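You operate a simulated robot arm through the tools that you are given. There is no shell and no other tool. Be economical: measure what you need, move in short steps, check, and stop when the job is done.

You run a simulated robot arm. Do the job below in one go: nothing can be reset, and whatever is moved stays where it is left.

## Task
Set a cotton wash to start in two hours and lock the keys.
Fine: press start, then the child lock; a tablet is in the drawer.

It is judged by the outcome, as a careful person would: the job done as asked, and still so three seconds after it is handed in. It fails if anything else is knocked over, pushed out of place, dropped, spilled or broken.

## Robot
A 7-joint arm with a two-finger parallel gripper, fixed in place. Base frame: the origin is at the foot of the arm, x ahead of it, y to its left, z up. Units: mm, degrees, N and s.
With the tool pointing down near the work surface it reaches from about 240 to 680 mm from the base axis. Its first joint turns from -66.0 to 66.0 degrees. Payload 2.4 kg.
The TCP is the grasp point between the finger pads, 30 mm short of the fingertips. In the tool frame z runs along the fingers and y along their closing line. The gripper opens to 94 mm. The fingers are 28 mm wide and 10 mm thick; the gripper's body (50 by 96 mm) begins 55 mm behind the TCP.
Orientation is that of the tool frame in the base frame, as [roll, pitch, yaw] about the fixed x, y, z axes, in that order (R = Rz(yaw) Ry(pitch) Rx(roll)). With the fingers straight down and closing along the base's y, the tool's x points along the base's -x, its y along +y and its z along -z.

## Interface
- The arm moves only by the tool servo_tool. Its argument "series" is a list of rows, each a list of 2 entries, a list of its own where there are three numbers: the shift along the base's x, y, z in mm, then the turn, a rotation vector about the base's x, y, z in degrees. In form: [[[x, y, z], [ax, ay, az]], ...]. A call has 1 to 12 rows; each row is the pose to reach, as a shift and turn from the pose commanded when the call began. "grip" is the finger opening in mm, from 0 to 94, set as the call begins (left out, the last holds). A row lasts 0.2 s, in which the tool goes at most 50 mm and 8.6 degrees; a call with a longer step from one row to the next is refused whole, and so is a gripper value outside its range. A pose out of reach is approached as far as the arm can. The call stops where the force on the tool passes 40 N (or 10 N more than at its start, if that is more) or the arm is blocked; 0.2 s more then pass. The fingers move at their own pace (about 153 mm/s each) and stop on an object; they squeeze with about 43 N. The grip force told is the motor's: it shows also when the fingers shut on nothing. Time passes only in rows, and 0.2 s behind the last, so rows that repeat a pose let the fingers close. The reply holds the time, the measured pose of the TCP, the force on the tool along the base axes, the opening and the grip force, in the units named above and with some noise.
- Cameras (640 x 400 px; columns grow to the right, rows downward): "scene" is fixed at [46.9, 474, 1433.4]; the picture's right is [-0.71, -0.70, 0.00], its down [-0.37, 0.38, -0.85] and it looks along [0.59, -0.60, -0.53] (base axes); focal length 353 px, centre (320, 200). "wrist" rides on the gripper at [76, 14, -102] in the tool frame; the picture's right is [-0.18, 0.98, 0.00], its down [-0.75, -0.14, -0.64] and it looks along [-0.63, -0.12, 0.77] (tool axes); focal length 243 px, centre (320, 200). There is no depth. A picture from a camera that has moved, and an enlarged one, comes with that camera's place and axes in the base frame and with its lens. The place of the scene camera against the robot may be out by one fixed shift of up to 18 mm in any direction.
- snapshot(camera): a new picture of that camera. It takes no simulated time.
- close_up(camera, box): a new picture of the part [left, top, right, bottom] of that camera's present view, enlarged. It takes no simulated time.
- hand_in(): hands the job in; it is judged then, once.

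Work in short steps. Places have to be worked out from the pictures, the camera data and where the tool is seen: move nearer, look again, correct. Check each grasp and each placing, and mend what went wrong. You have 120 turns and 68 pictures in all, those below and enlarged ones among them. Open the gripper and draw the arm clear of the work before you hand the job in, unless the task says otherwise; then end with one line.

The tools are called after "Request:" by a JSON object that holds its "fn" and its "kwargs". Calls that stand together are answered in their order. servo_tool: Moves the arm, as the interface text tells. Its arguments: {"type":"object","properties":{"series":{"type":"array"},"grip":{"type":"number"}},"required":["series"]} The other tools are called the same way: snapshot (camera) takes a picture; close_up (camera, box) takes an enlarged picture of a part of a camera's view; hand_in () hands the job in.

At the start:

```text
clock: 0.0
tool_pos: [286.8, -171.5, 1224.6]
ee_rot: [179.9, 0.0, -180.0]
contact_force: [-0.2, -0.3, 0.5]
width: 93.8
finger_force: 0.0
```

scene: 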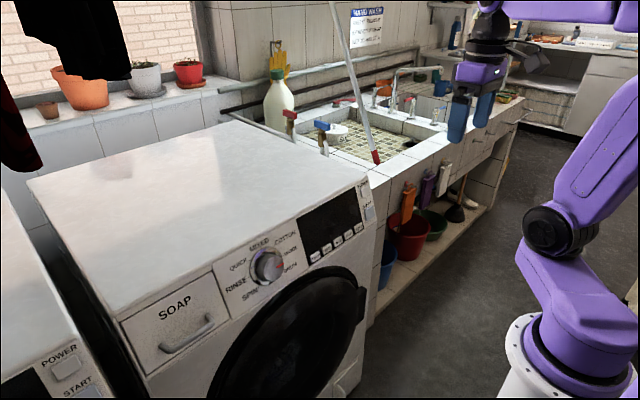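
wrist: 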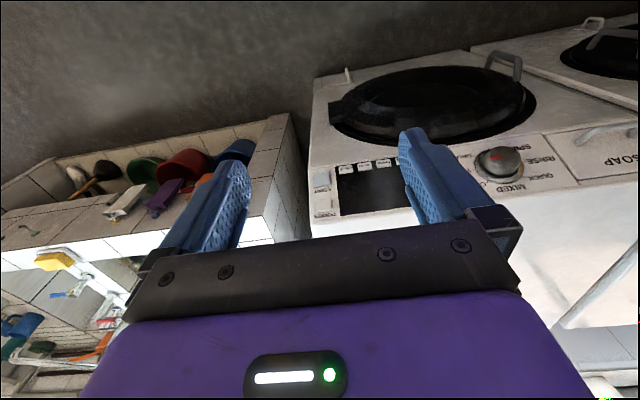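

The washing machine's front panel has a dial, a display and small keys. I'll enlarge the panel to read the labels.

Request:
{"fn": "close_up", "kwargs": {"camera": "scene", "box": [210, 170, 390, 310]}}

Request:
{"fn": "close_up", "kwargs": {"camera": "scene", "box": [290, 180, 380, 270]}}

Request:
{"fn": "close_up", "kwargs": {"camera": "wrist", "box": [300, 120, 640, 230]}}

```text
2.86 times, centred on (300, 240) of scene
camera zoom: at [46.9, 474.0, 1433.4], right [-0.71, -0.7, 0.0], down [-0.37, 0.38, -0.85], along [0.59, -0.6, -0.53], focal length 1008 px, centre (377, 86)
```

zoom: 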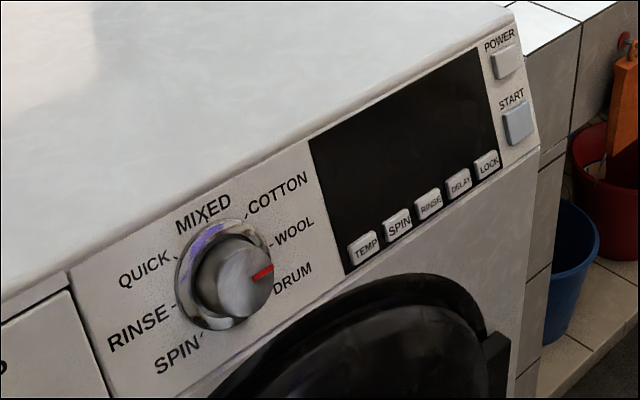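

```text
4.44 times, centred on (335, 225) of scene
camera zoom: at [46.9, 474.0, 1433.4], right [-0.71, -0.7, 0.0], down [-0.37, 0.38, -0.85], along [0.59, -0.6, -0.53], focal length 1567 px, centre (253, 89)
```

zoom: 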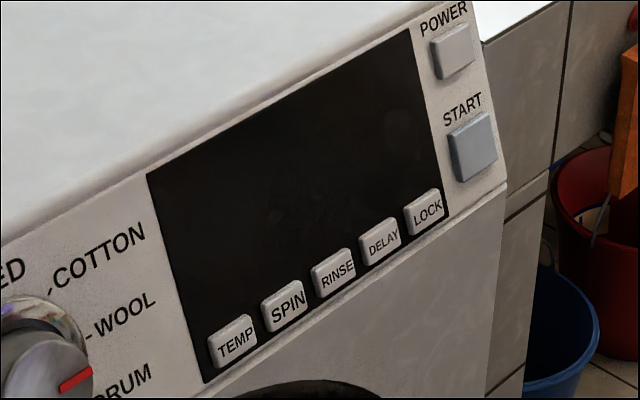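

```text
1.88 times, centred on (470, 175) of wrist
camera zoom: at [210.4, -159.1, 1326.8], right [0.18, 0.98, 0.0], down [0.75, -0.14, 0.64], along [0.63, -0.12, -0.77], focal length 457 px, centre (38, 247)
```

zoom: 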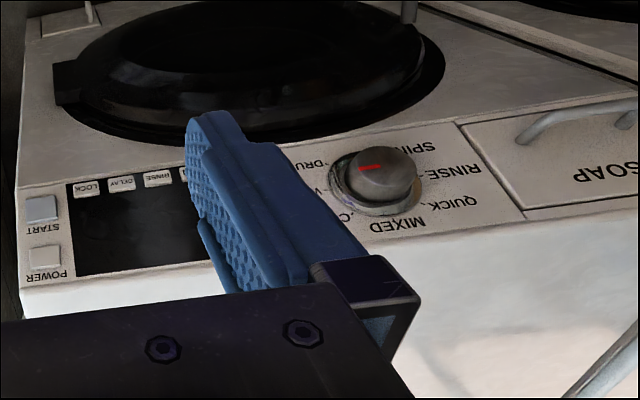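

By triangulating, I put START near (529,-217,865), POWER near (550,-217,930), DELAY near (519,-117,851), LOCK near (518,-157,851) and the knob face near (517,146,913). The panel faces -x and leans back slightly. I'll close the fingers and pitch the tool toward +x while staying well clear of the machine.

Request:
{"fn": "servo_tool", "kwargs": {"series": [[[0, 0, -20], [0, -8, 0]], [[0, 0, -40], [0, -16, 0]], [[0, 0, -60], [0, -24, 0]], [[0, 0, -80], [0, -32, 0]], [[0, 0, -100], [0, -40, 0]], [[10, 0, -120], [0, -48, 0]], [[20, 0, -140], [0, -56, 0]], [[30, 0, -160], [0, -64, 0]], [[40, 0, -180], [0, -70, 0]], [[40, 0, -180], [0, -70, 0]]], "grip": 0}}

```text
clock: 2.2
tool_pos: [441.0, -200.1, 1068.5]
ee_rot: [179.2, 69.9, 179.4]
contact_force: [-0.2, -0.3, -0.5]
width: 0.0
finger_force: 32.7
out of reach, approached as far as the arm can: row 5, 6, 7, 8, 9, 10
```

The nearer pose was out of reach, so the arm stopped at x=441, which is fine. I'll take pictures from here.

Request:
{"fn": "snapshot", "kwargs": {"camera": "wrist"}}

Request:
{"fn": "snapshot", "kwargs": {"camera": "scene"}}

```text
62 pictures are left
camera wrist: at [318.3, -187.8, 1032.1], right [0.06, 0.98, 0.18], down [-0.34, -0.15, 0.93], along [0.94, -0.12, 0.33], focal length 243 px, centre (320, 200)
```

wrist: 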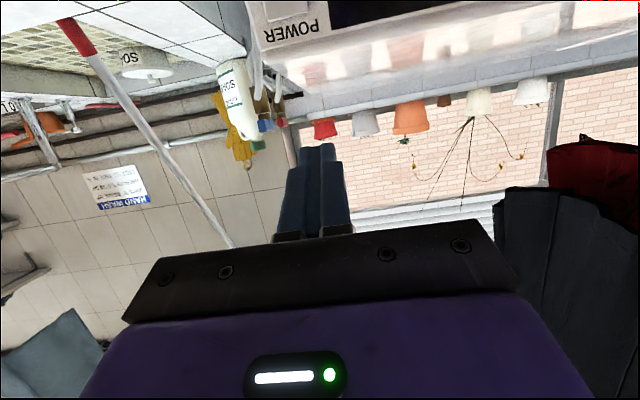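

```text
61 pictures are left
```

scene: 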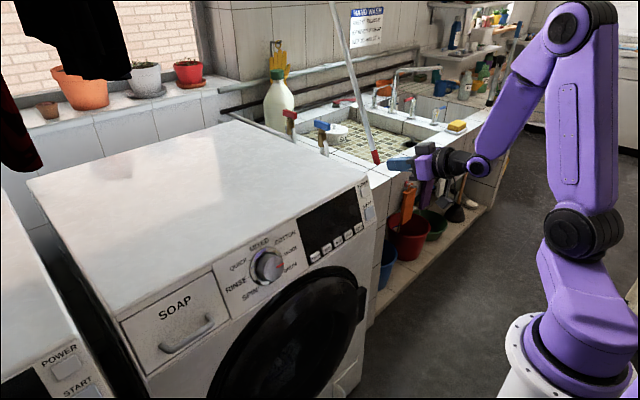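

I'm not sure whether the commanded pose was clamped, so I'll test with a pure 20 mm descent.

Request:
{"fn": "servo_tool", "kwargs": {"series": [[[0, 0, -20], [0, 0, 0]]]}}

```text
clock: 2.6
tool_pos: [444.7, -208.4, 1062.5]
ee_rot: [179.1, 69.8, 179.2]
contact_force: [-0.2, 0.0, 0.0]
width: 0.1
finger_force: 33.3
out of reach, approached as far as the arm can: row 1
```

The target stays at the unreachable command, about (327,-171,1025). I'll move the command forward in x, keeping height, and see where it lands.

Request:
{"fn": "servo_tool", "kwargs": {"series": [[[40, -15, 0], [0, 0, 0]], [[80, -30, 0], [0, 0, 0]], [[120, -46, 0], [0, 0, 0]], [[120, -46, 0], [0, 0, 0]]]}}

```text
clock: 3.6
tool_pos: [565.7, -253.4, 1059.9]
ee_rot: [180.0, 70.0, 179.9]
contact_force: [0.0, 0.7, -0.6]
width: 0.0
finger_force: 33.8
```

So the command is clamped to the reached pose. I'll go back in x, then down to a stand-off in front of POWER.

Request:
{"fn": "servo_tool", "kwargs": {"series": [[[-40, 12, 0], [0, 0, 0]], [[-80, 24, 0], [0, 0, 0]], [[-105, 36, 0], [0, 0, 0]], [[-105, 36, -35], [0, 0, 0]], [[-105, 36, -70], [0, 0, 0]], [[-105, 36, -100], [0, 0, 0]], [[-105, 36, -100], [0, 0, 0]]]}}

Request:
{"fn": "snapshot", "kwargs": {"camera": "wrist"}}

Request:
{"fn": "snapshot", "kwargs": {"camera": "scene"}}

```text
clock: 5.2
tool_pos: [460.0, -216.9, 961.5]
ee_rot: [-179.8, 69.9, -179.9]
contact_force: [-0.1, -0.4, 0.4]
width: 0.4
finger_force: 32.9
```

```text
60 pictures are left
camera wrist: at [337.3, -205.0, 923.7], right [0.06, 0.98, 0.17], down [-0.35, -0.14, 0.93], along [0.94, -0.12, 0.33], focal length 243 px, centre (320, 200)
```

wrist: 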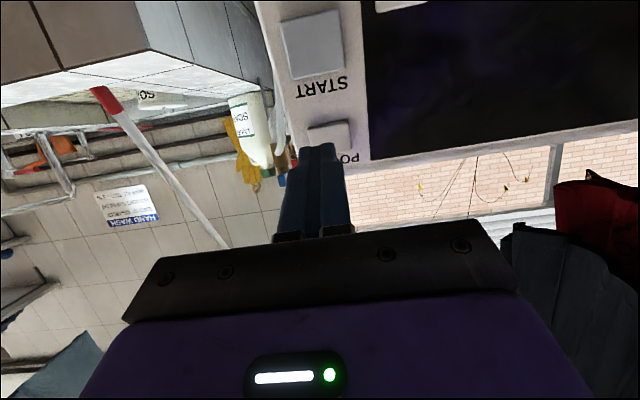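

```text
59 pictures are left
```

scene: 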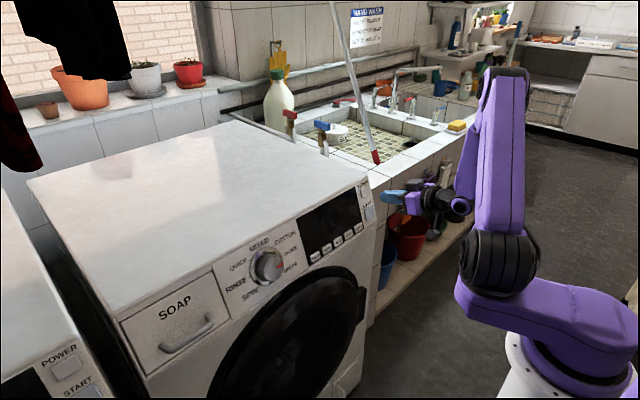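

Combining the two wrist views gives POWER ≈ (541,-214,941) and START ≈ (517,-215,881), with the panel leaning back about 22°. That makes the 70° pitch almost normal to it. I'll line up on POWER's axis and look again.

Request:
{"fn": "servo_tool", "kwargs": {"series": [[[15, 3, 3], [0, 0, 0]], [[32, 3, -2], [0, 0, 0]], [[32, 3, -2], [0, 0, 0]]]}}

Request:
{"fn": "close_up", "kwargs": {"camera": "wrist", "box": [220, 0, 460, 200]}}

Request:
{"fn": "close_up", "kwargs": {"camera": "scene", "box": [280, 150, 440, 270]}}

```text
clock: 6.0
tool_pos: [492.3, -214.8, 959.0]
ee_rot: [179.9, 70.0, 180.0]
contact_force: [0.7, -0.2, 0.7]
width: 0.3
finger_force: 32.2
```

```text
2.00 times, centred on (340, 100) of wrist
camera zoom: at [369.1, -201.5, 922.2], right [0.06, 0.98, 0.17], down [-0.35, -0.14, 0.93], along [0.94, -0.12, 0.33], focal length 485 px, centre (280, 400)
```

zoom: 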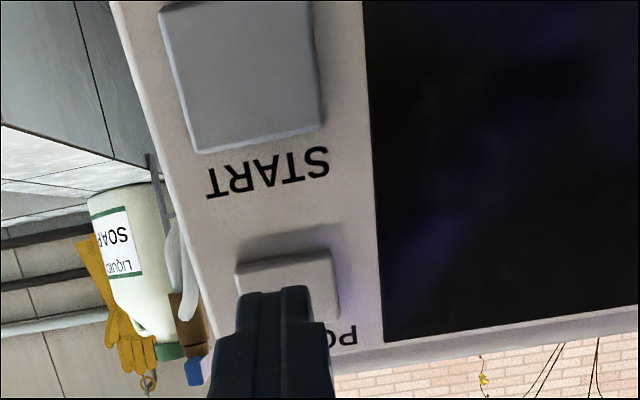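

```text
3.33 times, centred on (360, 210) of scene
camera zoom: at [46.9, 474.0, 1433.4], right [-0.71, -0.7, 0.0], down [-0.37, 0.38, -0.85], along [0.59, -0.6, -0.53], focal length 1176 px, centre (187, 167)
```

zoom: 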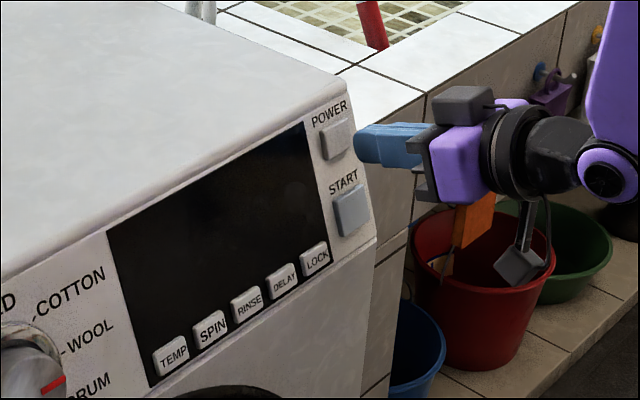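

The tip is at about (520,-215,949), some 20 mm from POWER and lined up with it. I'll push along the tool axis in small steps.

Request:
{"fn": "servo_tool", "kwargs": {"series": [[[9.4, 0.5, -3.4], [0, 0, 0]], [[14.1, 0.5, -5.1], [0, 0, 0]], [[17, 0.5, -6.2], [0, 0, 0]], [[19, 0.5, -6.9], [0, 0, 0]], [[21, 0.5, -7.6], [0, 0, 0]], [[23, 0.5, -8.4], [0, 0, 0]]]}}

Request:
{"fn": "close_up", "kwargs": {"camera": "scene", "box": [280, 150, 440, 270]}}

```text
clock: 7.4
tool_pos: [514.1, -214.7, 950.4]
ee_rot: [-180.0, 70.0, 180.0]
contact_force: [-10.7, 2.7, 5.9]
width: 0.2
finger_force: 32.6
```

```text
3.33 times, centred on (360, 210) of scene
camera zoom: at [46.5, 474.1, 1433.4], right [-0.71, -0.7, 0.0], down [-0.37, 0.38, -0.85], along [0.59, -0.6, -0.53], focal length 1176 px, centre (187, 167)
```

zoom: 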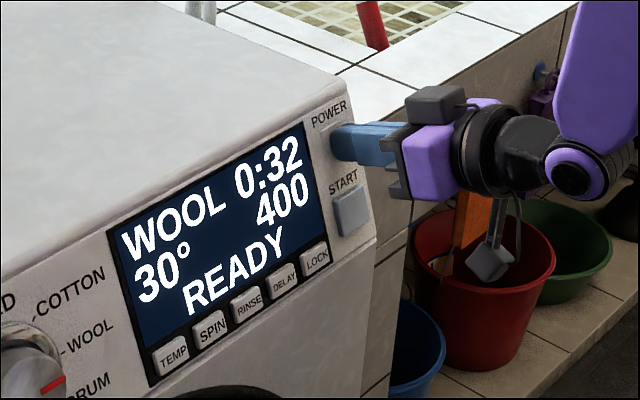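

POWER worked: the display shows WOOL 0:32 READY, so the dial must go one notch counter-clockwise to COTTON. I'll back off and move in front of the dial.

Request:
{"fn": "servo_tool", "kwargs": {"series": [[[-28, 0, 10], [0, 0, 0]], [[-60, 0, 22], [0, 0, 0]], [[-75, 40, 22], [0, 0, 0]], [[-75, 85, 22], [0, 0, 0]], [[-75, 130, 15], [0, 0, 0]], [[-75, 175, 10], [0, 0, 0]], [[-75, 220, 5], [0, 0, 0]], [[-75, 265, 0], [0, 0, 0]], [[-75, 310, 0], [0, 0, 0]], [[-75, 355, 0], [0, 0, 0]], [[-75, 360, 0], [0, 0, 0]]], "grip": 94}}

Request:
{"fn": "snapshot", "kwargs": {"camera": "wrist"}}

Request:
{"fn": "snapshot", "kwargs": {"camera": "scene"}}

```text
clock: 9.8
tool_pos: [479.9, 81.0, 1002.3]
ee_rot: [165.0, 67.7, 167.4]
contact_force: [-0.1, 0.3, 0.5]
width: 94.1
finger_force: 0.0
out of reach, approached as far as the arm can: row 5, 6, 7, 8, 9, 10, 11
```

```text
55 pictures are left
camera wrist: at [356.9, 94.3, 970.3], right [0.05, 0.96, 0.27], down [-0.31, -0.24, 0.92], along [0.95, -0.13, 0.29], focal length 243 px, centre (320, 200)
```

wrist: 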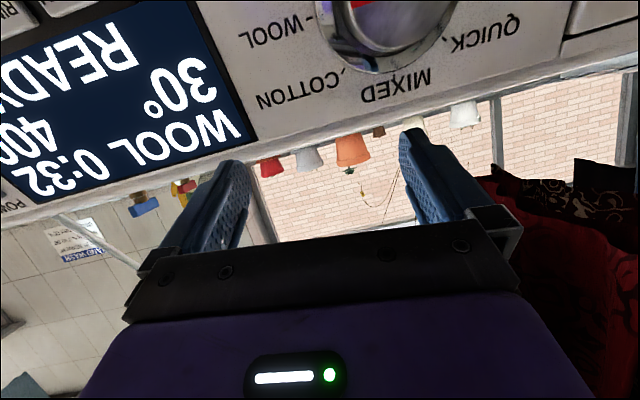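

```text
54 pictures are left
```

scene: 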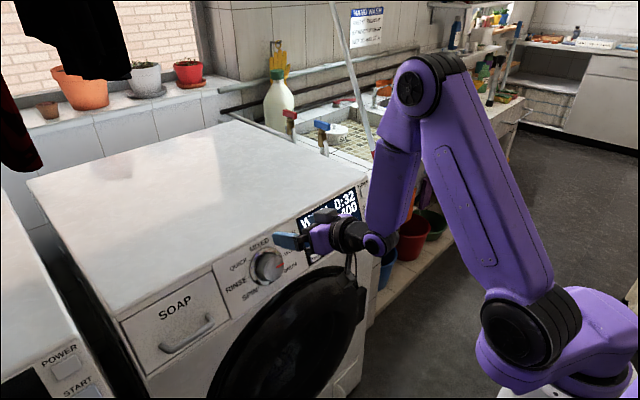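

The low-x pose is out of reach, since a horizontal tool needs about 485 mm of radius. I'll restore the orientation, staying above and a bit further out, then move over to y≈148.

Request:
{"fn": "servo_tool", "kwargs": {"series": [[[10, 20, 10], [-2, -0.6, -0.5]], [[15, 45, 20], [-5.6, -1.7, -1.4]], [[15, 67, 20], [-5.6, -1.7, -1.4]], [[15, 67, 20], [-5.6, -1.7, -1.4]]]}}

```text
clock: 10.8
tool_pos: [501.2, 78.0, 1045.3]
ee_rot: [173.2, 69.1, 175.1]
contact_force: [-0.9, 0.2, 0.1]
width: 94.1
finger_force: 0.1
out of reach, approached as far as the arm can: row 1, 2, 3, 4
```

The move in y is blocked, probably by a wrist joint limit. I'll roll the tool about its own axis by 24°, which also pre-turns it clockwise for the dial, and retry a small y move.

Request:
{"fn": "servo_tool", "kwargs": {"series": [[[0, 0, 0], [7.5, 0, -2.7]], [[0, 0, 0], [15, 0, -5.4]], [[0, 0, 0], [22.5, 0, -8.1]], [[0, 20, 0], [22.5, 0, -8.1]], [[0, 40, 0], [22.5, 0, -8.1]], [[0, 40, 0], [22.5, 0, -8.1]]]}}

```text
clock: 12.2
tool_pos: [501.7, 82.4, 1046.5]
ee_rot: [128.5, 57.3, 126.9]
contact_force: [0.8, 0.5, -0.4]
width: 94.0
finger_force: 0.0
out of reach, approached as far as the arm can: row 4, 5, 6
```

The roll doesn't help. I'll test yaw instead, turning the tool toward +y (radial) while moving in y.

Request:
{"fn": "servo_tool", "kwargs": {"series": [[[0, 5, 0], [-7.5, 0, 2.7]], [[0, 10, 0], [-15, 0, 5.4]], [[0, 15, 0], [-22.5, 0, 8.1]], [[0, 25, 0], [-22.5, 0, 15]], [[0, 45, 0], [-22.5, 0, 22]], [[0, 65, 0], [-22.5, 0, 28]], [[0, 65, 0], [-22.5, 0, 28]]]}}

Request:
{"fn": "snapshot", "kwargs": {"camera": "scene"}}

```text
clock: 13.8
tool_pos: [500.7, 146.8, 1046.0]
ee_rot: [173.3, 65.4, -165.2]
contact_force: [-0.4, 0.2, -1.4]
width: 94.2
finger_force: 0.1
out of reach, approached as far as the arm can: row 1, 2, 3
```

```text
53 pictures are left
```

scene: 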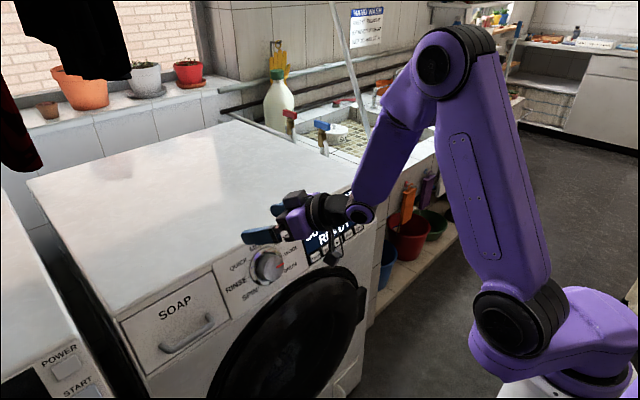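

The yaw relative to the arm's azimuth looks limited. I'll test how far the yaw can turn back toward straight +x here.

Request:
{"fn": "servo_tool", "kwargs": {"series": [[[0, 0, 0], [0, 0, -5]], [[0, 0, 0], [0, 0, -10]], [[0, 0, 0], [0, 0, -15]], [[0, 0, 0], [0, 0, -15]]]}}

```text
clock: 14.8
tool_pos: [500.3, 121.0, 1047.4]
ee_rot: [172.9, 65.2, 179.6]
contact_force: [0.8, -0.2, 0.1]
width: 93.9
finger_force: 0.0
out of reach, approached as far as the arm can: row 3, 4
```

At y≈147 the tool can go down to about 5° of yaw, which is enough. I'll take a backed-off viewing pose with yaw ≈10° to locate the knob precisely.

Request:
{"fn": "servo_tool", "kwargs": {"series": [[[0, 10, 0], [0, 0, 6]], [[-10, 20, -30], [0, 0, 10]], [[-20, 25, -65], [0, 0, 10]], [[-25, 25, -85], [0, 0, 10]], [[-25, 25, -85], [0, 0, 10]]]}}

Request:
{"fn": "snapshot", "kwargs": {"camera": "wrist"}}

Request:
{"fn": "close_up", "kwargs": {"camera": "scene", "box": [200, 190, 340, 310]}}

```text
clock: 16.0
tool_pos: [493.7, 138.9, 978.5]
ee_rot: [171.0, 64.7, -172.0]
contact_force: [0.1, 0.4, -0.1]
width: 94.2
finger_force: 0.1
out of reach, approached as far as the arm can: row 3, 4, 5
```

```text
52 pictures are left
camera wrist: at [368.4, 118.5, 953.6], right [-0.19, 0.95, 0.23], down [-0.2, -0.27, 0.94], along [0.96, 0.14, 0.24], focal length 243 px, centre (320, 200)
```

wrist: 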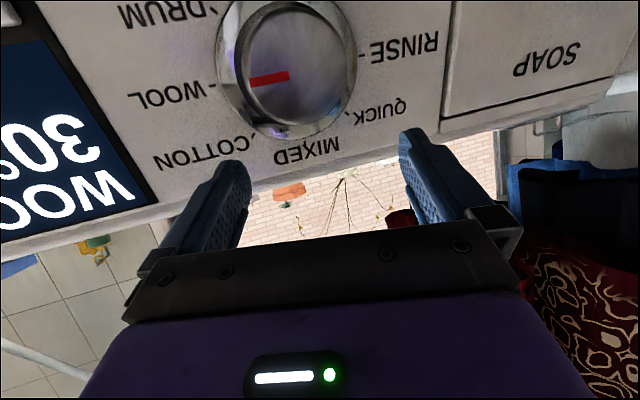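

```text
3.33 times, centred on (270, 250) of scene
camera zoom: at [46.9, 474.0, 1433.4], right [-0.71, -0.7, 0.0], down [-0.37, 0.38, -0.85], along [0.59, -0.6, -0.53], focal length 1176 px, centre (487, 33)
```

zoom: 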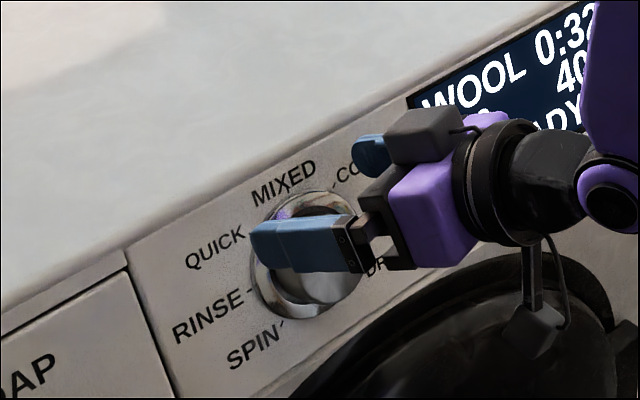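

Knob face centre is about (509,144.5,915), the knob is ~56 mm across on a ~84 mm skirt, and the marks are 45° apart, so COTTON is 45° counter-clockwise from WOOL. Pitching the tool further down is harmless with a horizontal closing line and may free the wrist, so I'll try 37° down and zero yaw.

Request:
{"fn": "servo_tool", "kwargs": {"series": [[[0, 0, 10], [-1.8, 3.7, -5.2]], [[0, 3, 15], [-3.6, 7.4, -10.4]], [[3, 5, 20], [-5.5, 11.1, -15.6]], [[3, 5, 20], [-5.5, 11.1, -15.6]]]}}

Request:
{"fn": "snapshot", "kwargs": {"camera": "wrist"}}

```text
clock: 17.0
tool_pos: [495.0, 80.3, 1009.3]
ee_rot: [179.8, 53.3, -178.8]
contact_force: [-0.3, 0.2, -0.2]
width: 93.9
finger_force: 0.0
out of reach, approached as far as the arm can: row 1, 2, 3, 4
```

```text
50 pictures are left
camera wrist: at [367.0, 89.5, 1009.0], right [0.09, 0.98, 0.15], down [-0.06, -0.14, 0.99], along [0.99, -0.09, 0.05], focal length 243 px, centre (320, 200)
```

wrist: 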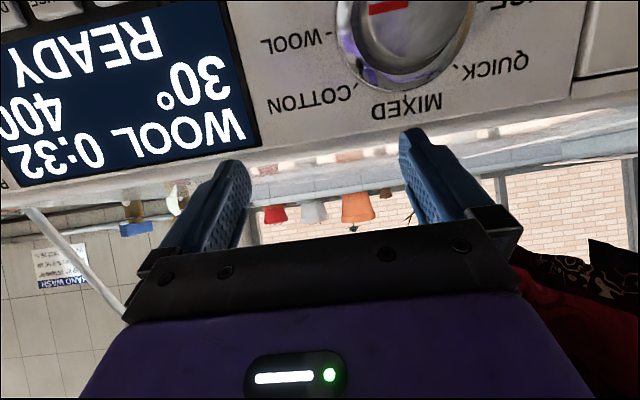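

Yaw 0 is still blocked at y≈80, so the arm configuration itself is probably the limit. I'll raise it, return to tool-down, shift to y≈150 and pitch forward again from there.

Request:
{"fn": "servo_tool", "kwargs": {"series": [[[-10, 0, 40], [0, 8, 0]], [[-20, 0, 80], [0, 16, 0]], [[-40, 0, 120], [0, 24, 0]], [[-60, 10, 150], [0, 32, 0]], [[-80, 30, 170], [0, 40, 0]], [[-90, 60, 170], [0, 48, 0]], [[-90, 90, 170], [0, 53, 0]], [[-90, 90, 170], [0, 53, 0]]]}}

Request:
{"fn": "snapshot", "kwargs": {"camera": "scene"}}

```text
clock: 18.8
tool_pos: [377.0, 151.4, 1142.9]
ee_rot: [179.4, 19.0, -179.3]
contact_force: [-1.8, -0.1, 0.0]
width: 93.9
finger_force: 0.0
out of reach, approached as far as the arm can: row 2, 4, 5, 6, 7, 8
```

```text
49 pictures are left
```

scene: 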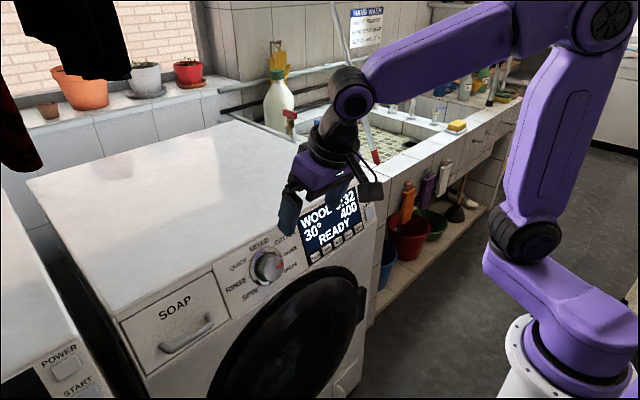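

Now I'll pitch forward again from this y≈151 position.

Request:
{"fn": "servo_tool", "kwargs": {"series": [[[15, 0, -15], [0, -6, 0]], [[30, 0, -30], [0, -12, 0]], [[45, 0, -45], [0, -18, 0]], [[60, 0, -60], [0, -24, 0]], [[75, 0, -75], [0, -30, 0]], [[90, 0, -90], [0, -36, 0]], [[105, -3, -105], [0, -42, 0]], [[118, -5, -120], [0, -46, 0]], [[118, -5, -120], [0, -46, 0]]]}}

Request:
{"fn": "snapshot", "kwargs": {"camera": "scene"}}

```text
clock: 20.8
tool_pos: [494.9, 146.1, 1022.5]
ee_rot: [-179.5, 64.9, -178.5]
contact_force: [-0.9, 0.6, 0.6]
width: 94.2
finger_force: 0.1
```

```text
48 pictures are left
```

scene: 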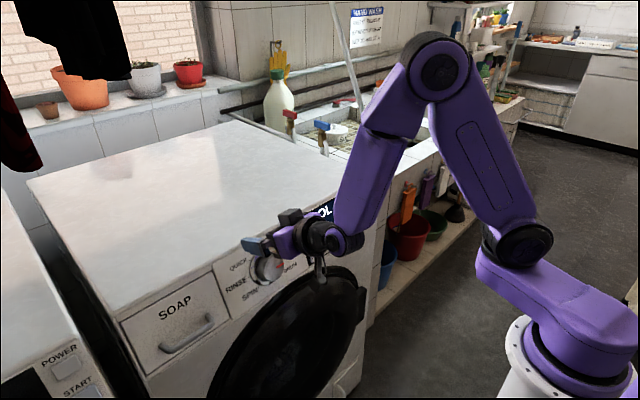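

The full reach with yaw ≈0 is now available. I'll descend partway above the knob and look.

Request:
{"fn": "servo_tool", "kwargs": {"series": [[[-3, -1, -25], [0, 0, 0]], [[-7, -1.5, -50], [0, 0, 0]], [[-7, -1.5, -50], [0, 0, 0]]]}}

Request:
{"fn": "snapshot", "kwargs": {"camera": "wrist"}}

Request:
{"fn": "close_up", "kwargs": {"camera": "scene", "box": [200, 190, 340, 310]}}

```text
clock: 21.6
tool_pos: [488.4, 145.9, 973.6]
ee_rot: [-179.5, 65.0, -178.5]
contact_force: [0.3, 0.2, 0.2]
width: 94.1
finger_force: 0.1
```

```text
47 pictures are left
camera wrist: at [362.6, 155.5, 947.4], right [0.06, 0.98, 0.16], down [-0.26, -0.14, 0.96], along [0.96, -0.1, 0.25], focal length 243 px, centre (320, 200)
```

wrist: 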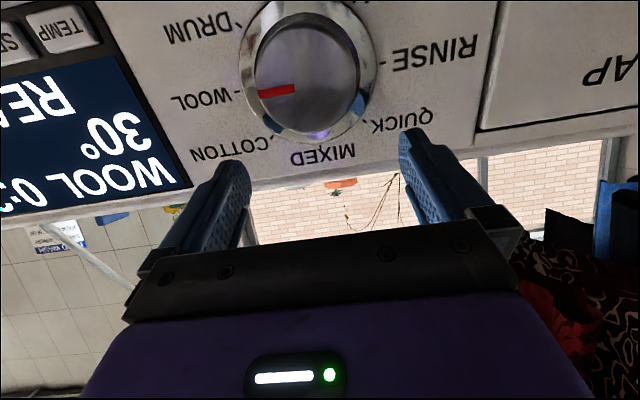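

```text
3.33 times, centred on (270, 250) of scene
camera zoom: at [46.9, 474.0, 1433.4], right [-0.71, -0.7, 0.0], down [-0.37, 0.38, -0.85], along [0.59, -0.6, -0.53], focal length 1176 px, centre (487, 33)
```

zoom: 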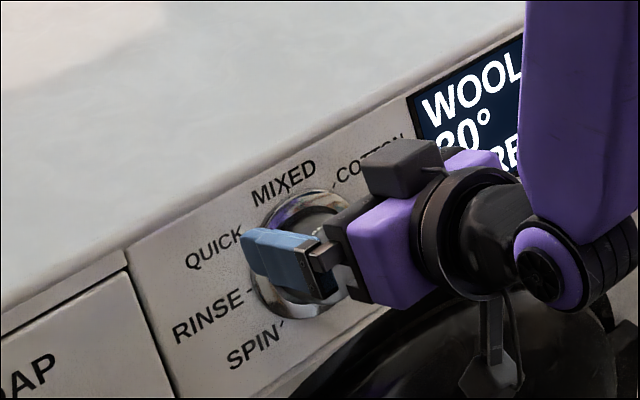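

The fit is consistent: knob axis at y≈144.5, face at about (509,145,916), tilt ≈23–25°. I'll lower the open fingers around the knob.

Request:
{"fn": "servo_tool", "kwargs": {"series": [[[0, -1.7, -15], [0, 0, 0]], [[0, -1.7, -30], [0, 0, 0]], [[1, -1.7, -40], [0, 0, 0]], [[1.5, -1.7, -48], [0, 0, 0]], [[1.5, -1.7, -48], [0, 0, 0]]]}}

Request:
{"fn": "snapshot", "kwargs": {"camera": "wrist"}}

Request:
{"fn": "close_up", "kwargs": {"camera": "scene", "box": [200, 190, 340, 310]}}

```text
clock: 22.8
tool_pos: [490.3, 142.8, 924.8]
ee_rot: [-179.5, 64.9, -178.4]
contact_force: [0.2, 0.9, -0.5]
width: 94.1
finger_force: 0.0
```

```text
45 pictures are left
camera wrist: at [364.0, 153.7, 899.2], right [0.06, 0.98, 0.16], down [-0.26, -0.14, 0.96], along [0.96, -0.1, 0.25], focal length 243 px, centre (320, 200)
```

wrist: 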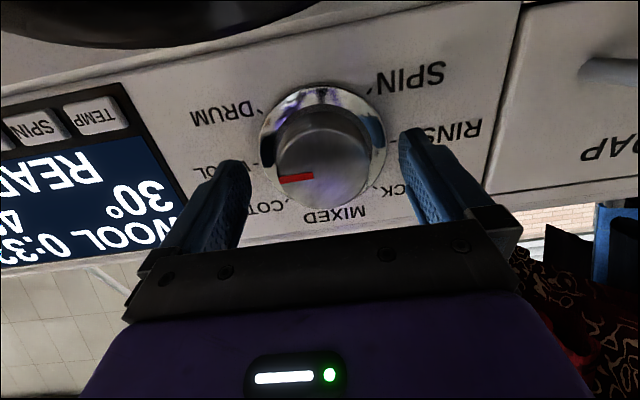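

```text
3.33 times, centred on (270, 250) of scene
camera zoom: at [46.9, 474.0, 1433.4], right [-0.71, -0.7, 0.0], down [-0.37, 0.38, -0.85], along [0.59, -0.6, -0.53], focal length 1176 px, centre (487, 33)
```

zoom: 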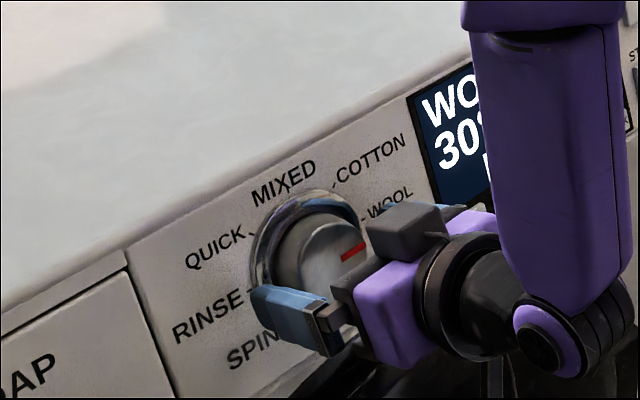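

The fingers straddle the knob with even margins. Now I close on it.

Request:
{"fn": "servo_tool", "kwargs": {"series": [[[1.5, 1, -0.7], [0, 0, 0]], [[1.5, 1, -0.7], [0, 0, 0]], [[1.5, 1, -0.7], [0, 0, 0]]], "grip": 40}}

Request:
{"fn": "close_up", "kwargs": {"camera": "wrist", "box": [170, 60, 490, 260]}}

```text
clock: 23.6
tool_pos: [491.0, 144.7, 924.5]
ee_rot: [-179.4, 65.0, -178.4]
contact_force: [-17.2, -1.6, 12.8]
width: 55.9
finger_force: 44.8
```

```text
2.00 times, centred on (330, 160) of wrist
camera zoom: at [364.7, 154.8, 899.0], right [0.06, 0.98, 0.16], down [-0.26, -0.14, 0.96], along [0.96, -0.1, 0.25], focal length 485 px, centre (300, 280)
```

zoom: 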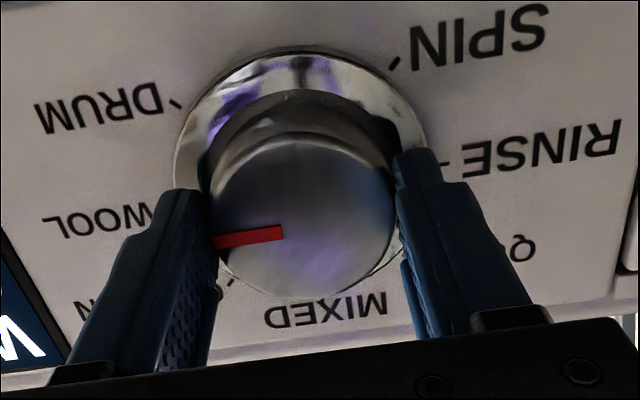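

The knob is held at 56 mm and the TCP sits on its axis. I'll turn it 45° counter-clockwise about that axis.

Request:
{"fn": "servo_tool", "kwargs": {"series": [[[0, 0, 0], [-6.9, 0, 2.9]], [[0, 0, 0], [-13.8, 0, 5.9]], [[0, 0, 0], [-20.7, 0, 8.8]], [[0, 0, 0], [-27.6, 0, 11.7]], [[0, 0, 0], [-34.5, 0, 14.7]], [[0, 0, 0], [-41.4, 0, 17.6]], [[0, 0, 0], [-41.4, 0, 17.6]]]}}

Request:
{"fn": "snapshot", "kwargs": {"camera": "wrist"}}

Request:
{"fn": "snapshot", "kwargs": {"camera": "scene"}}

```text
clock: 25.2
tool_pos: [491.1, 143.0, 924.6]
ee_rot: [-122.7, 38.9, -113.3]
contact_force: [-4.5, -7.7, 15.9]
width: 55.9
finger_force: 45.4
```

```text
42 pictures are left
camera wrist: at [370.6, 99.2, 911.0], right [-0.23, 0.82, -0.53], down [-0.31, 0.45, 0.84], along [0.92, 0.35, 0.15], focal length 243 px, centre (320, 200)
```

wrist: 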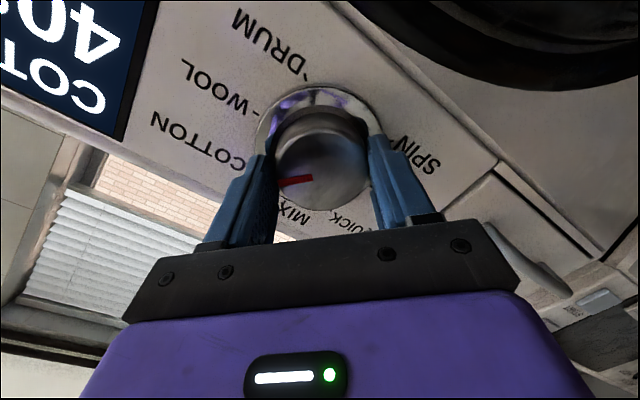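

```text
41 pictures are left
```

scene: 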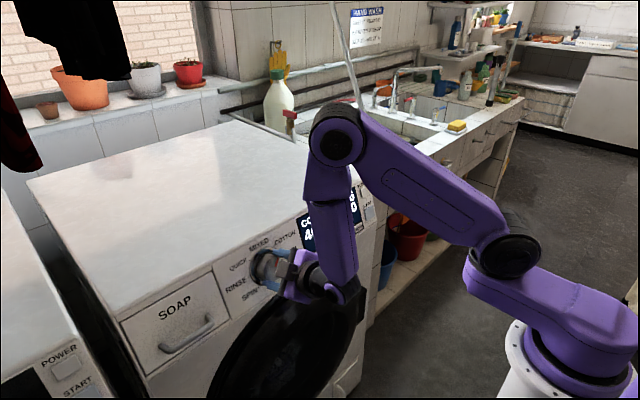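

The display now shows COTTON 40°. I'll open the fingers, rotate back without touching, and rise along the panel.

Request:
{"fn": "servo_tool", "kwargs": {"series": [[[0, 0, 0], [0, 0, 0]], [[0, 0, 0], [0, 0, 0]], [[0, 0, 0], [0, 0, 0]], [[-4, 0, 1.7], [6.9, 0, -2.9]], [[-5, 0, 2], [13.8, 0, -5.9]], [[-5, 0, 2], [20.7, 0, -8.8]], [[-5, 0, 2], [27.6, 0, -11.7]], [[-5, 0, 2], [34.5, 0, -14.7]], [[-5, 0, 2], [41.4, 0, -17.6]], [[-5, 0, 2], [41.4, 0, -17.6]]], "grip": 94}}

Request:
{"fn": "snapshot", "kwargs": {"camera": "wrist"}}

```text
clock: 27.4
tool_pos: [486.0, 145.2, 927.3]
ee_rot: [-179.5, 64.9, -178.7]
contact_force: [0.5, 0.0, 0.2]
width: 94.0
finger_force: 0.1
```

```text
40 pictures are left
camera wrist: at [360.1, 155.0, 900.7], right [0.06, 0.98, 0.16], down [-0.26, -0.14, 0.96], along [0.96, -0.1, 0.25], focal length 243 px, centre (320, 200)
```

wrist: 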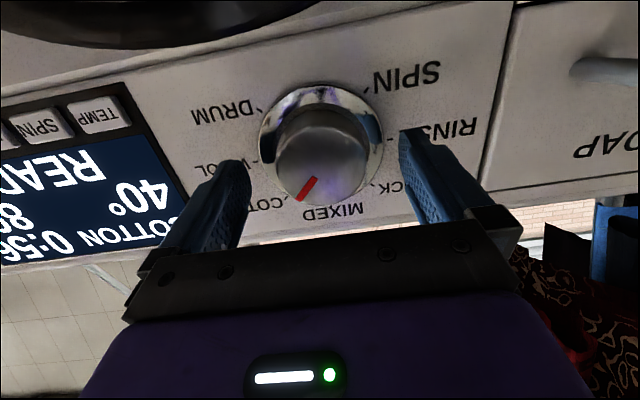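

The dial points at COTTON. I'll rise clear of it, close the fingers and traverse to y≈-115 to view the DELAY key.

Request:
{"fn": "servo_tool", "kwargs": {"series": [[[0, 0, 30], [0, 0, 0]], [[0, 0, 65], [0, 0, 0]], [[-3, -40, 70], [0, 0, 0]], [[-3, -85, 70], [0, 0, 0]], [[-3, -130, 70], [0, 0, 0]], [[-3, -175, 70], [0, 0, 0]], [[-3, -220, 65], [0, 0, 0]], [[-3, -260, 50], [0, 0, 0]], [[-3, -260, 30], [0, 0, 0]], [[-3, -260, 10], [0, 0, 0]], [[-3, -260, 10], [0, 0, 0]]], "grip": 0}}

Request:
{"fn": "snapshot", "kwargs": {"camera": "wrist"}}

```text
clock: 29.8
tool_pos: [483.8, -115.1, 937.6]
ee_rot: [-179.5, 64.8, -178.5]
contact_force: [-0.6, -0.3, -0.8]
width: 0.0
finger_force: 33.0
```

```text
39 pictures are left
camera wrist: at [358.1, -104.4, 911.0], right [0.06, 0.98, 0.16], down [-0.26, -0.14, 0.96], along [0.96, -0.1, 0.25], focal length 243 px, centre (320, 200)
```

wrist: 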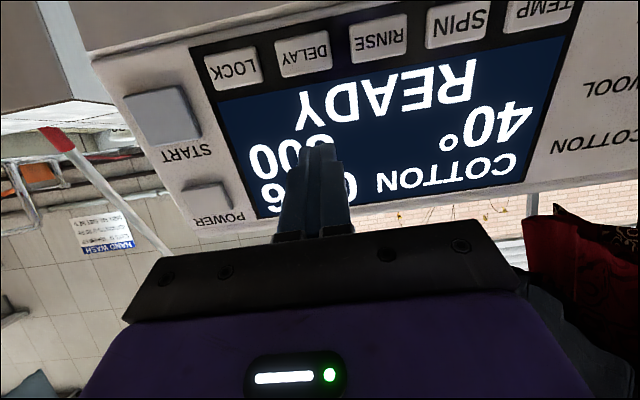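

Solving on the key plane gives DELAY ≈ (510,-115.5,865) and LOCK ≈ (510,-158,865). I'll move to a stand-off about 20 mm in front of DELAY.

Request:
{"fn": "servo_tool", "kwargs": {"series": [[[-8, -0.5, -15], [0, 0, 0]], [[-15, -0.5, -35], [0, 0, 0]], [[-19, -0.5, -50], [0, 0, 0]], [[-19, -0.5, -50], [0, 0, 0]]]}}

Request:
{"fn": "snapshot", "kwargs": {"camera": "wrist"}}

Request:
{"fn": "close_up", "kwargs": {"camera": "scene", "box": [280, 170, 400, 270]}}

```text
clock: 30.8
tool_pos: [464.5, -114.3, 887.1]
ee_rot: [-179.4, 64.9, -178.5]
contact_force: [0.6, 0.0, 0.2]
width: 0.0
finger_force: 32.8
```

```text
38 pictures are left
camera wrist: at [338.6, -104.9, 861.0], right [0.06, 0.98, 0.16], down [-0.26, -0.14, 0.96], along [0.96, -0.1, 0.25], focal length 243 px, centre (320, 200)
```

wrist: 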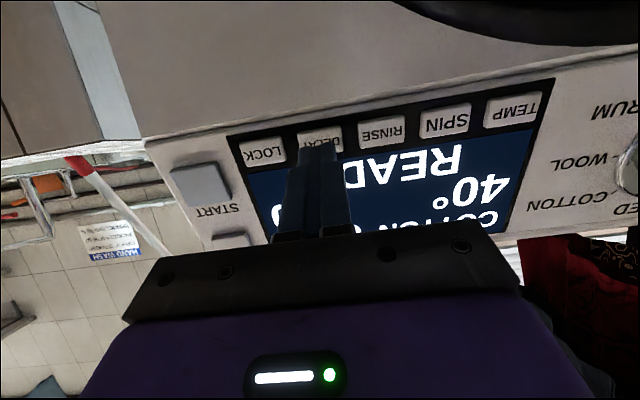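

```text
4.00 times, centred on (340, 220) of scene
camera zoom: at [46.9, 474.0, 1433.4], right [-0.71, -0.7, 0.0], down [-0.37, 0.38, -0.85], along [0.59, -0.6, -0.53], focal length 1411 px, centre (240, 120)
```

zoom: 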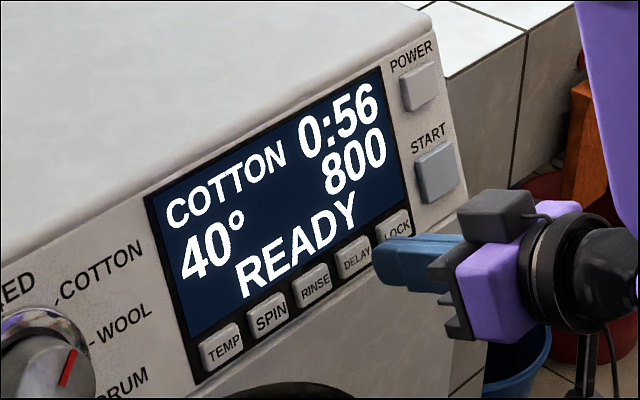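

DELAY is confirmed at about (510,-116,864) and the tip is lined up. I'll push gently, then read the display.

Request:
{"fn": "servo_tool", "kwargs": {"series": [[[9, -1.5, -4.2], [0, 0, 0]], [[14, -1.5, -6.6], [0, 0, 0]], [[17, -1.5, -8], [0, 0, 0]], [[19, -1.5, -8.9], [0, 0, 0]], [[21, -1.5, -9.8], [0, 0, 0]]]}}

Request:
{"fn": "close_up", "kwargs": {"camera": "scene", "box": [280, 170, 400, 270]}}

```text
clock: 32.0
tool_pos: [483.3, -117.9, 876.9]
ee_rot: [-179.5, 64.9, -178.4]
contact_force: [-2.4, 0.2, 1.7]
width: 0.1
finger_force: 33.0
```

```text
4.00 times, centred on (340, 220) of scene
camera zoom: at [46.8, 474.0, 1433.4], right [-0.71, -0.7, 0.0], down [-0.37, 0.38, -0.85], along [0.59, -0.6, -0.53], focal length 1411 px, centre (240, 120)
```

zoom: 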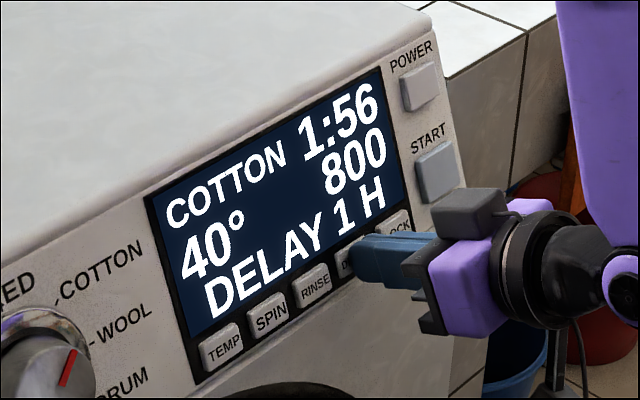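

DELAY 1 H is shown. I'll back off 10 mm and press once more.

Request:
{"fn": "servo_tool", "kwargs": {"series": [[[-6, 0.5, 2.8], [0, 0, 0]], [[-11, 0.5, 5.2], [0, 0, 0]], [[-11, 0.5, 5.2], [0, 0, 0]], [[-5, 0.5, 2.4], [0, 0, 0]], [[-2, 0.5, 1], [0, 0, 0]], [[0, 0.5, 0], [0, 0, 0]], [[0.5, 0.5, -0.2], [0, 0, 0]], [[-10, 0.5, 4.7], [0, 0, 0]], [[-18, 0.5, 8.5], [0, 0, 0]]]}}

Request:
{"fn": "close_up", "kwargs": {"camera": "scene", "box": [280, 170, 400, 270]}}

```text
clock: 34.0
tool_pos: [466.1, -117.3, 885.7]
ee_rot: [-179.5, 64.9, -178.5]
contact_force: [0.6, 0.3, -0.2]
width: 0.0
finger_force: 32.7
```

```text
4.00 times, centred on (340, 220) of scene
camera zoom: at [46.9, 474.0, 1433.4], right [-0.71, -0.7, 0.0], down [-0.37, 0.38, -0.85], along [0.59, -0.6, -0.53], focal length 1411 px, centre (240, 120)
```

zoom: 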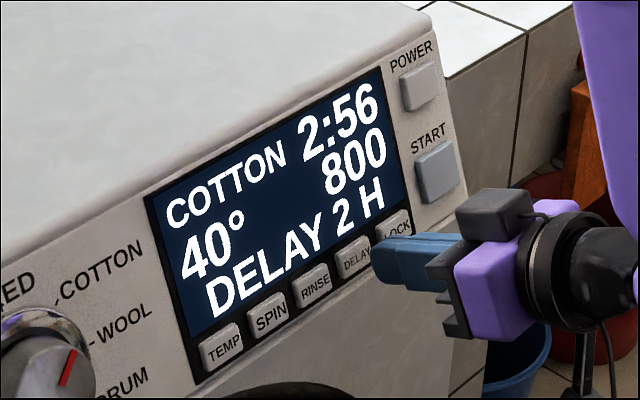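

DELAY 2 H is set. Next is START at about (517,-214,881), so I'll move to its stand-off.

Request:
{"fn": "servo_tool", "kwargs": {"series": [[[-3, 0, 12], [0, 0, 0]], [[-3, -45, 16], [0, 0, 0]], [[0, -90, 16], [0, 0, 0]], [[6, -97, 16.5], [0, 0, 0]], [[6, -97, 16.5], [0, 0, 0]]]}}

Request:
{"fn": "snapshot", "kwargs": {"camera": "wrist"}}

```text
clock: 35.2
tool_pos: [473.1, -214.2, 901.6]
ee_rot: [-179.4, 64.9, -178.5]
contact_force: [0.6, -0.1, 0.3]
width: 0.0
finger_force: 32.8
```

```text
34 pictures are left
camera wrist: at [347.7, -203.2, 876.0], right [0.06, 0.98, 0.16], down [-0.26, -0.14, 0.96], along [0.96, -0.1, 0.25], focal length 243 px, centre (320, 200)
```

wrist: 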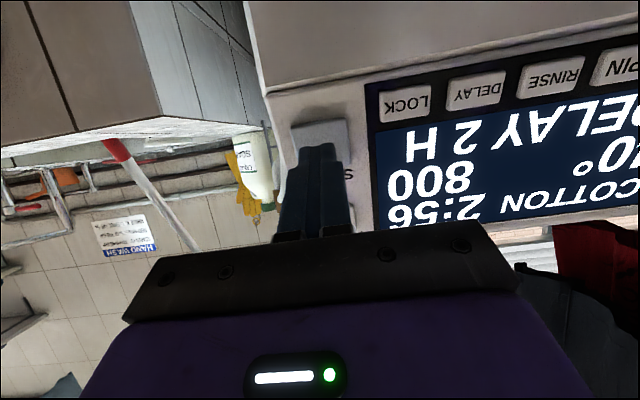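

The tip is in line with START, so I'll press it, back off and read the display.

Request:
{"fn": "servo_tool", "kwargs": {"series": [[[9, 0, -4.2], [0, 0, 0]], [[14, 0, -6.6], [0, 0, 0]], [[17, 0, -8], [0, 0, 0]], [[19, 0, -8.9], [0, 0, 0]], [[21, 0, -9.8], [0, 0, 0]]]}}

Request:
{"fn": "close_up", "kwargs": {"camera": "scene", "box": [280, 170, 400, 270]}}

```text
clock: 36.4
tool_pos: [493.7, -214.0, 892.8]
ee_rot: [-179.5, 65.0, -178.7]
contact_force: [-10.8, 0.0, 10.2]
width: 0.2
finger_force: 33.2
```

```text
4.00 times, centred on (340, 220) of scene
camera zoom: at [46.5, 474.1, 1433.4], right [-0.71, -0.7, 0.0], down [-0.37, 0.38, -0.85], along [0.59, -0.6, -0.53], focal length 1411 px, centre (240, 120)
```

zoom: 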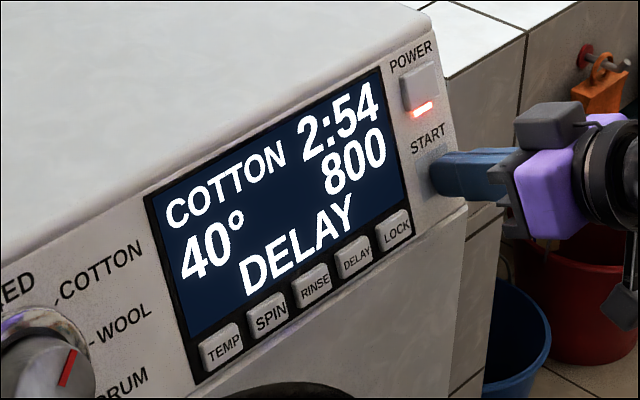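

The delayed start is running, with the light on and DELAY counting. I'll back off and line up with LOCK at about (510,-158,865).

Request:
{"fn": "servo_tool", "kwargs": {"series": [[[-12, 0, 5.6], [0, 0, 0]], [[-28, 0, 12], [0, 0, 0]], [[-30, 30, 10], [0, 0, 0]], [[-29, 56, -3], [0, 0, 0]], [[-29, 56, -6], [0, 0, 0]], [[-29, 56, -6], [0, 0, 0]]]}}

Request:
{"fn": "snapshot", "kwargs": {"camera": "wrist"}}

Request:
{"fn": "close_up", "kwargs": {"camera": "scene", "box": [280, 170, 400, 270]}}

```text
clock: 37.8
tool_pos: [464.0, -158.8, 886.1]
ee_rot: [-179.4, 64.9, -178.5]
contact_force: [0.3, 0.0, 0.2]
width: 0.0
finger_force: 33.0
```

```text
32 pictures are left
camera wrist: at [339.4, -147.6, 860.1], right [0.06, 0.98, 0.16], down [-0.26, -0.14, 0.96], along [0.96, -0.1, 0.25], focal length 243 px, centre (320, 200)
```

wrist: 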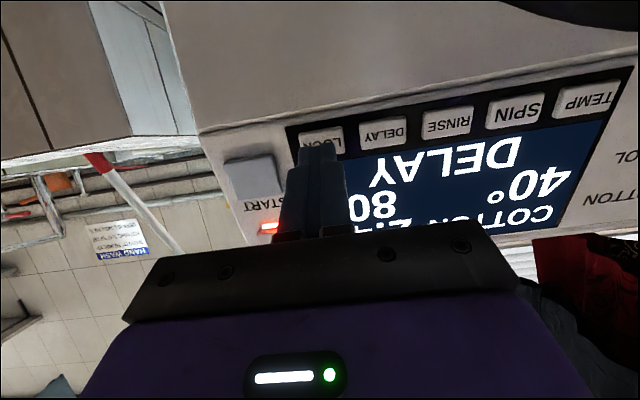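

```text
4.00 times, centred on (340, 220) of scene
camera zoom: at [46.9, 474.0, 1433.4], right [-0.71, -0.7, 0.0], down [-0.37, 0.38, -0.85], along [0.59, -0.6, -0.53], focal length 1411 px, centre (240, 120)
```

zoom: 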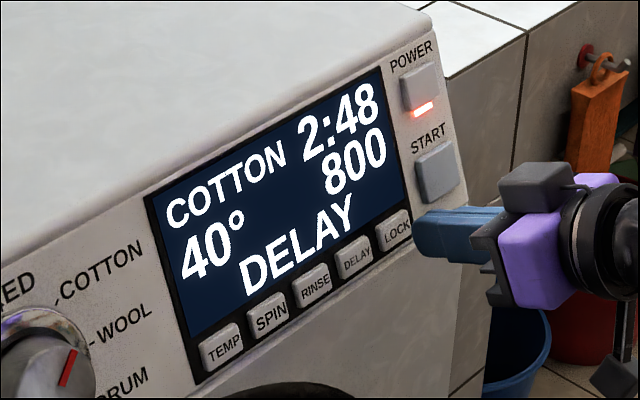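

The tip is centred on LOCK. I'll press it and read the display while pressing.

Request:
{"fn": "servo_tool", "kwargs": {"series": [[[9, 0, -4.2], [0, 0, 0]], [[14, 0, -6.6], [0, 0, 0]], [[17, 0, -8], [0, 0, 0]], [[19, 0, -8.9], [0, 0, 0]], [[21, 0, -9.8], [0, 0, 0]]]}}

Request:
{"fn": "close_up", "kwargs": {"camera": "scene", "box": [280, 170, 400, 270]}}

```text
clock: 39.0
tool_pos: [485.5, -158.8, 876.0]
ee_rot: [-179.4, 64.9, -178.6]
contact_force: [-3.3, -1.7, 2.0]
width: 0.1
finger_force: 32.9
```

```text
4.00 times, centred on (340, 220) of scene
camera zoom: at [46.8, 474.0, 1433.4], right [-0.71, -0.7, 0.0], down [-0.37, 0.38, -0.85], along [0.59, -0.6, -0.53], focal length 1411 px, centre (240, 120)
```

zoom: 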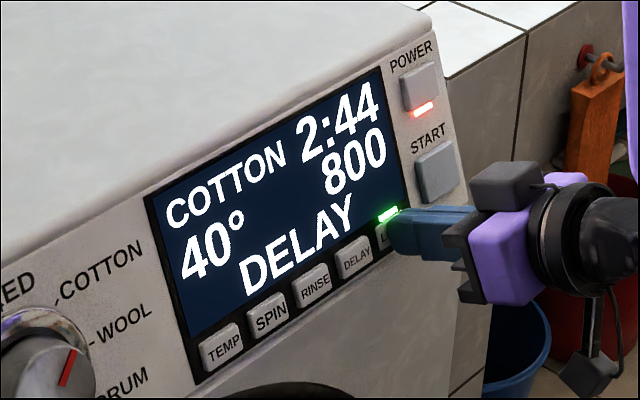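

The green lock light came on. I'll back off, open the gripper clear of the machine and confirm the state.

Request:
{"fn": "servo_tool", "kwargs": {"series": [[[-10, 0, 4.7], [0, 0, 0]], [[-22, 0, 12], [0, 0, 0]], [[-22, 0, 40], [0, 0, 0]], [[-22, 0, 80], [0, 0, 0]], [[-22, 0, 120], [0, 0, 0]], [[-22, 0, 160], [0, 0, 0]]]}}

Request:
{"fn": "servo_tool", "kwargs": {"series": [[[-15, 0, 20], [0, 8, 0]], [[-30, 0, 40], [0, 16, 0]], [[-45, 0, 60], [0, 24, 0]], [[-60, 0, 80], [0, 32, 0]], [[-60, 0, 80], [0, 32, 0]]], "grip": 94}}

Request:
{"fn": "snapshot", "kwargs": {"camera": "scene"}}

Request:
{"fn": "close_up", "kwargs": {"camera": "scene", "box": [220, 170, 400, 290]}}

```text
clock: 40.4
tool_pos: [462.9, -156.9, 1036.2]
ee_rot: [-179.5, 64.8, -178.6]
contact_force: [-0.1, -0.5, -0.8]
width: 0.2
finger_force: 33.4
out of reach, approached as far as the arm can: row 4
```

```text
clock: 41.6
tool_pos: [413.7, -145.5, 1124.9]
ee_rot: [169.9, 35.6, 170.0]
contact_force: [-2.9, -1.6, -1.0]
width: 93.9
finger_force: 0.1
out of reach, approached as far as the arm can: row 3, 4
```

```text
29 pictures are left
```

scene: 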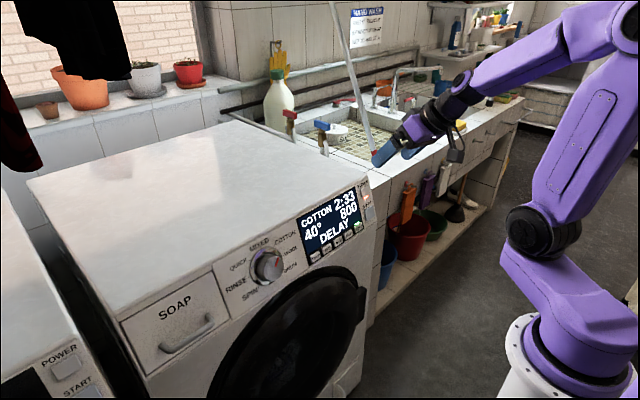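

```text
3.33 times, centred on (310, 230) of scene
camera zoom: at [46.9, 474.1, 1433.3], right [-0.71, -0.7, 0.0], down [-0.37, 0.38, -0.85], along [0.59, -0.6, -0.53], focal length 1176 px, centre (353, 100)
```

zoom: 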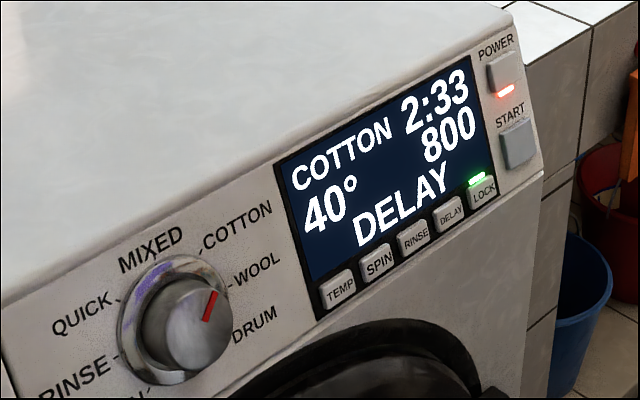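

The display shows COTTON with the delay running, the start and lock lights are on, the gripper is open and the arm is clear. I'm handing in.

Request:
{"fn": "hand_in", "kwargs": {}}

```text
The job is handed in.
```

The cotton wash is set and started on a two-hour delay, and the keys are locked. When I handed in, the display read COTTON 40° 800 and DELAY, with the start and lock lights on.
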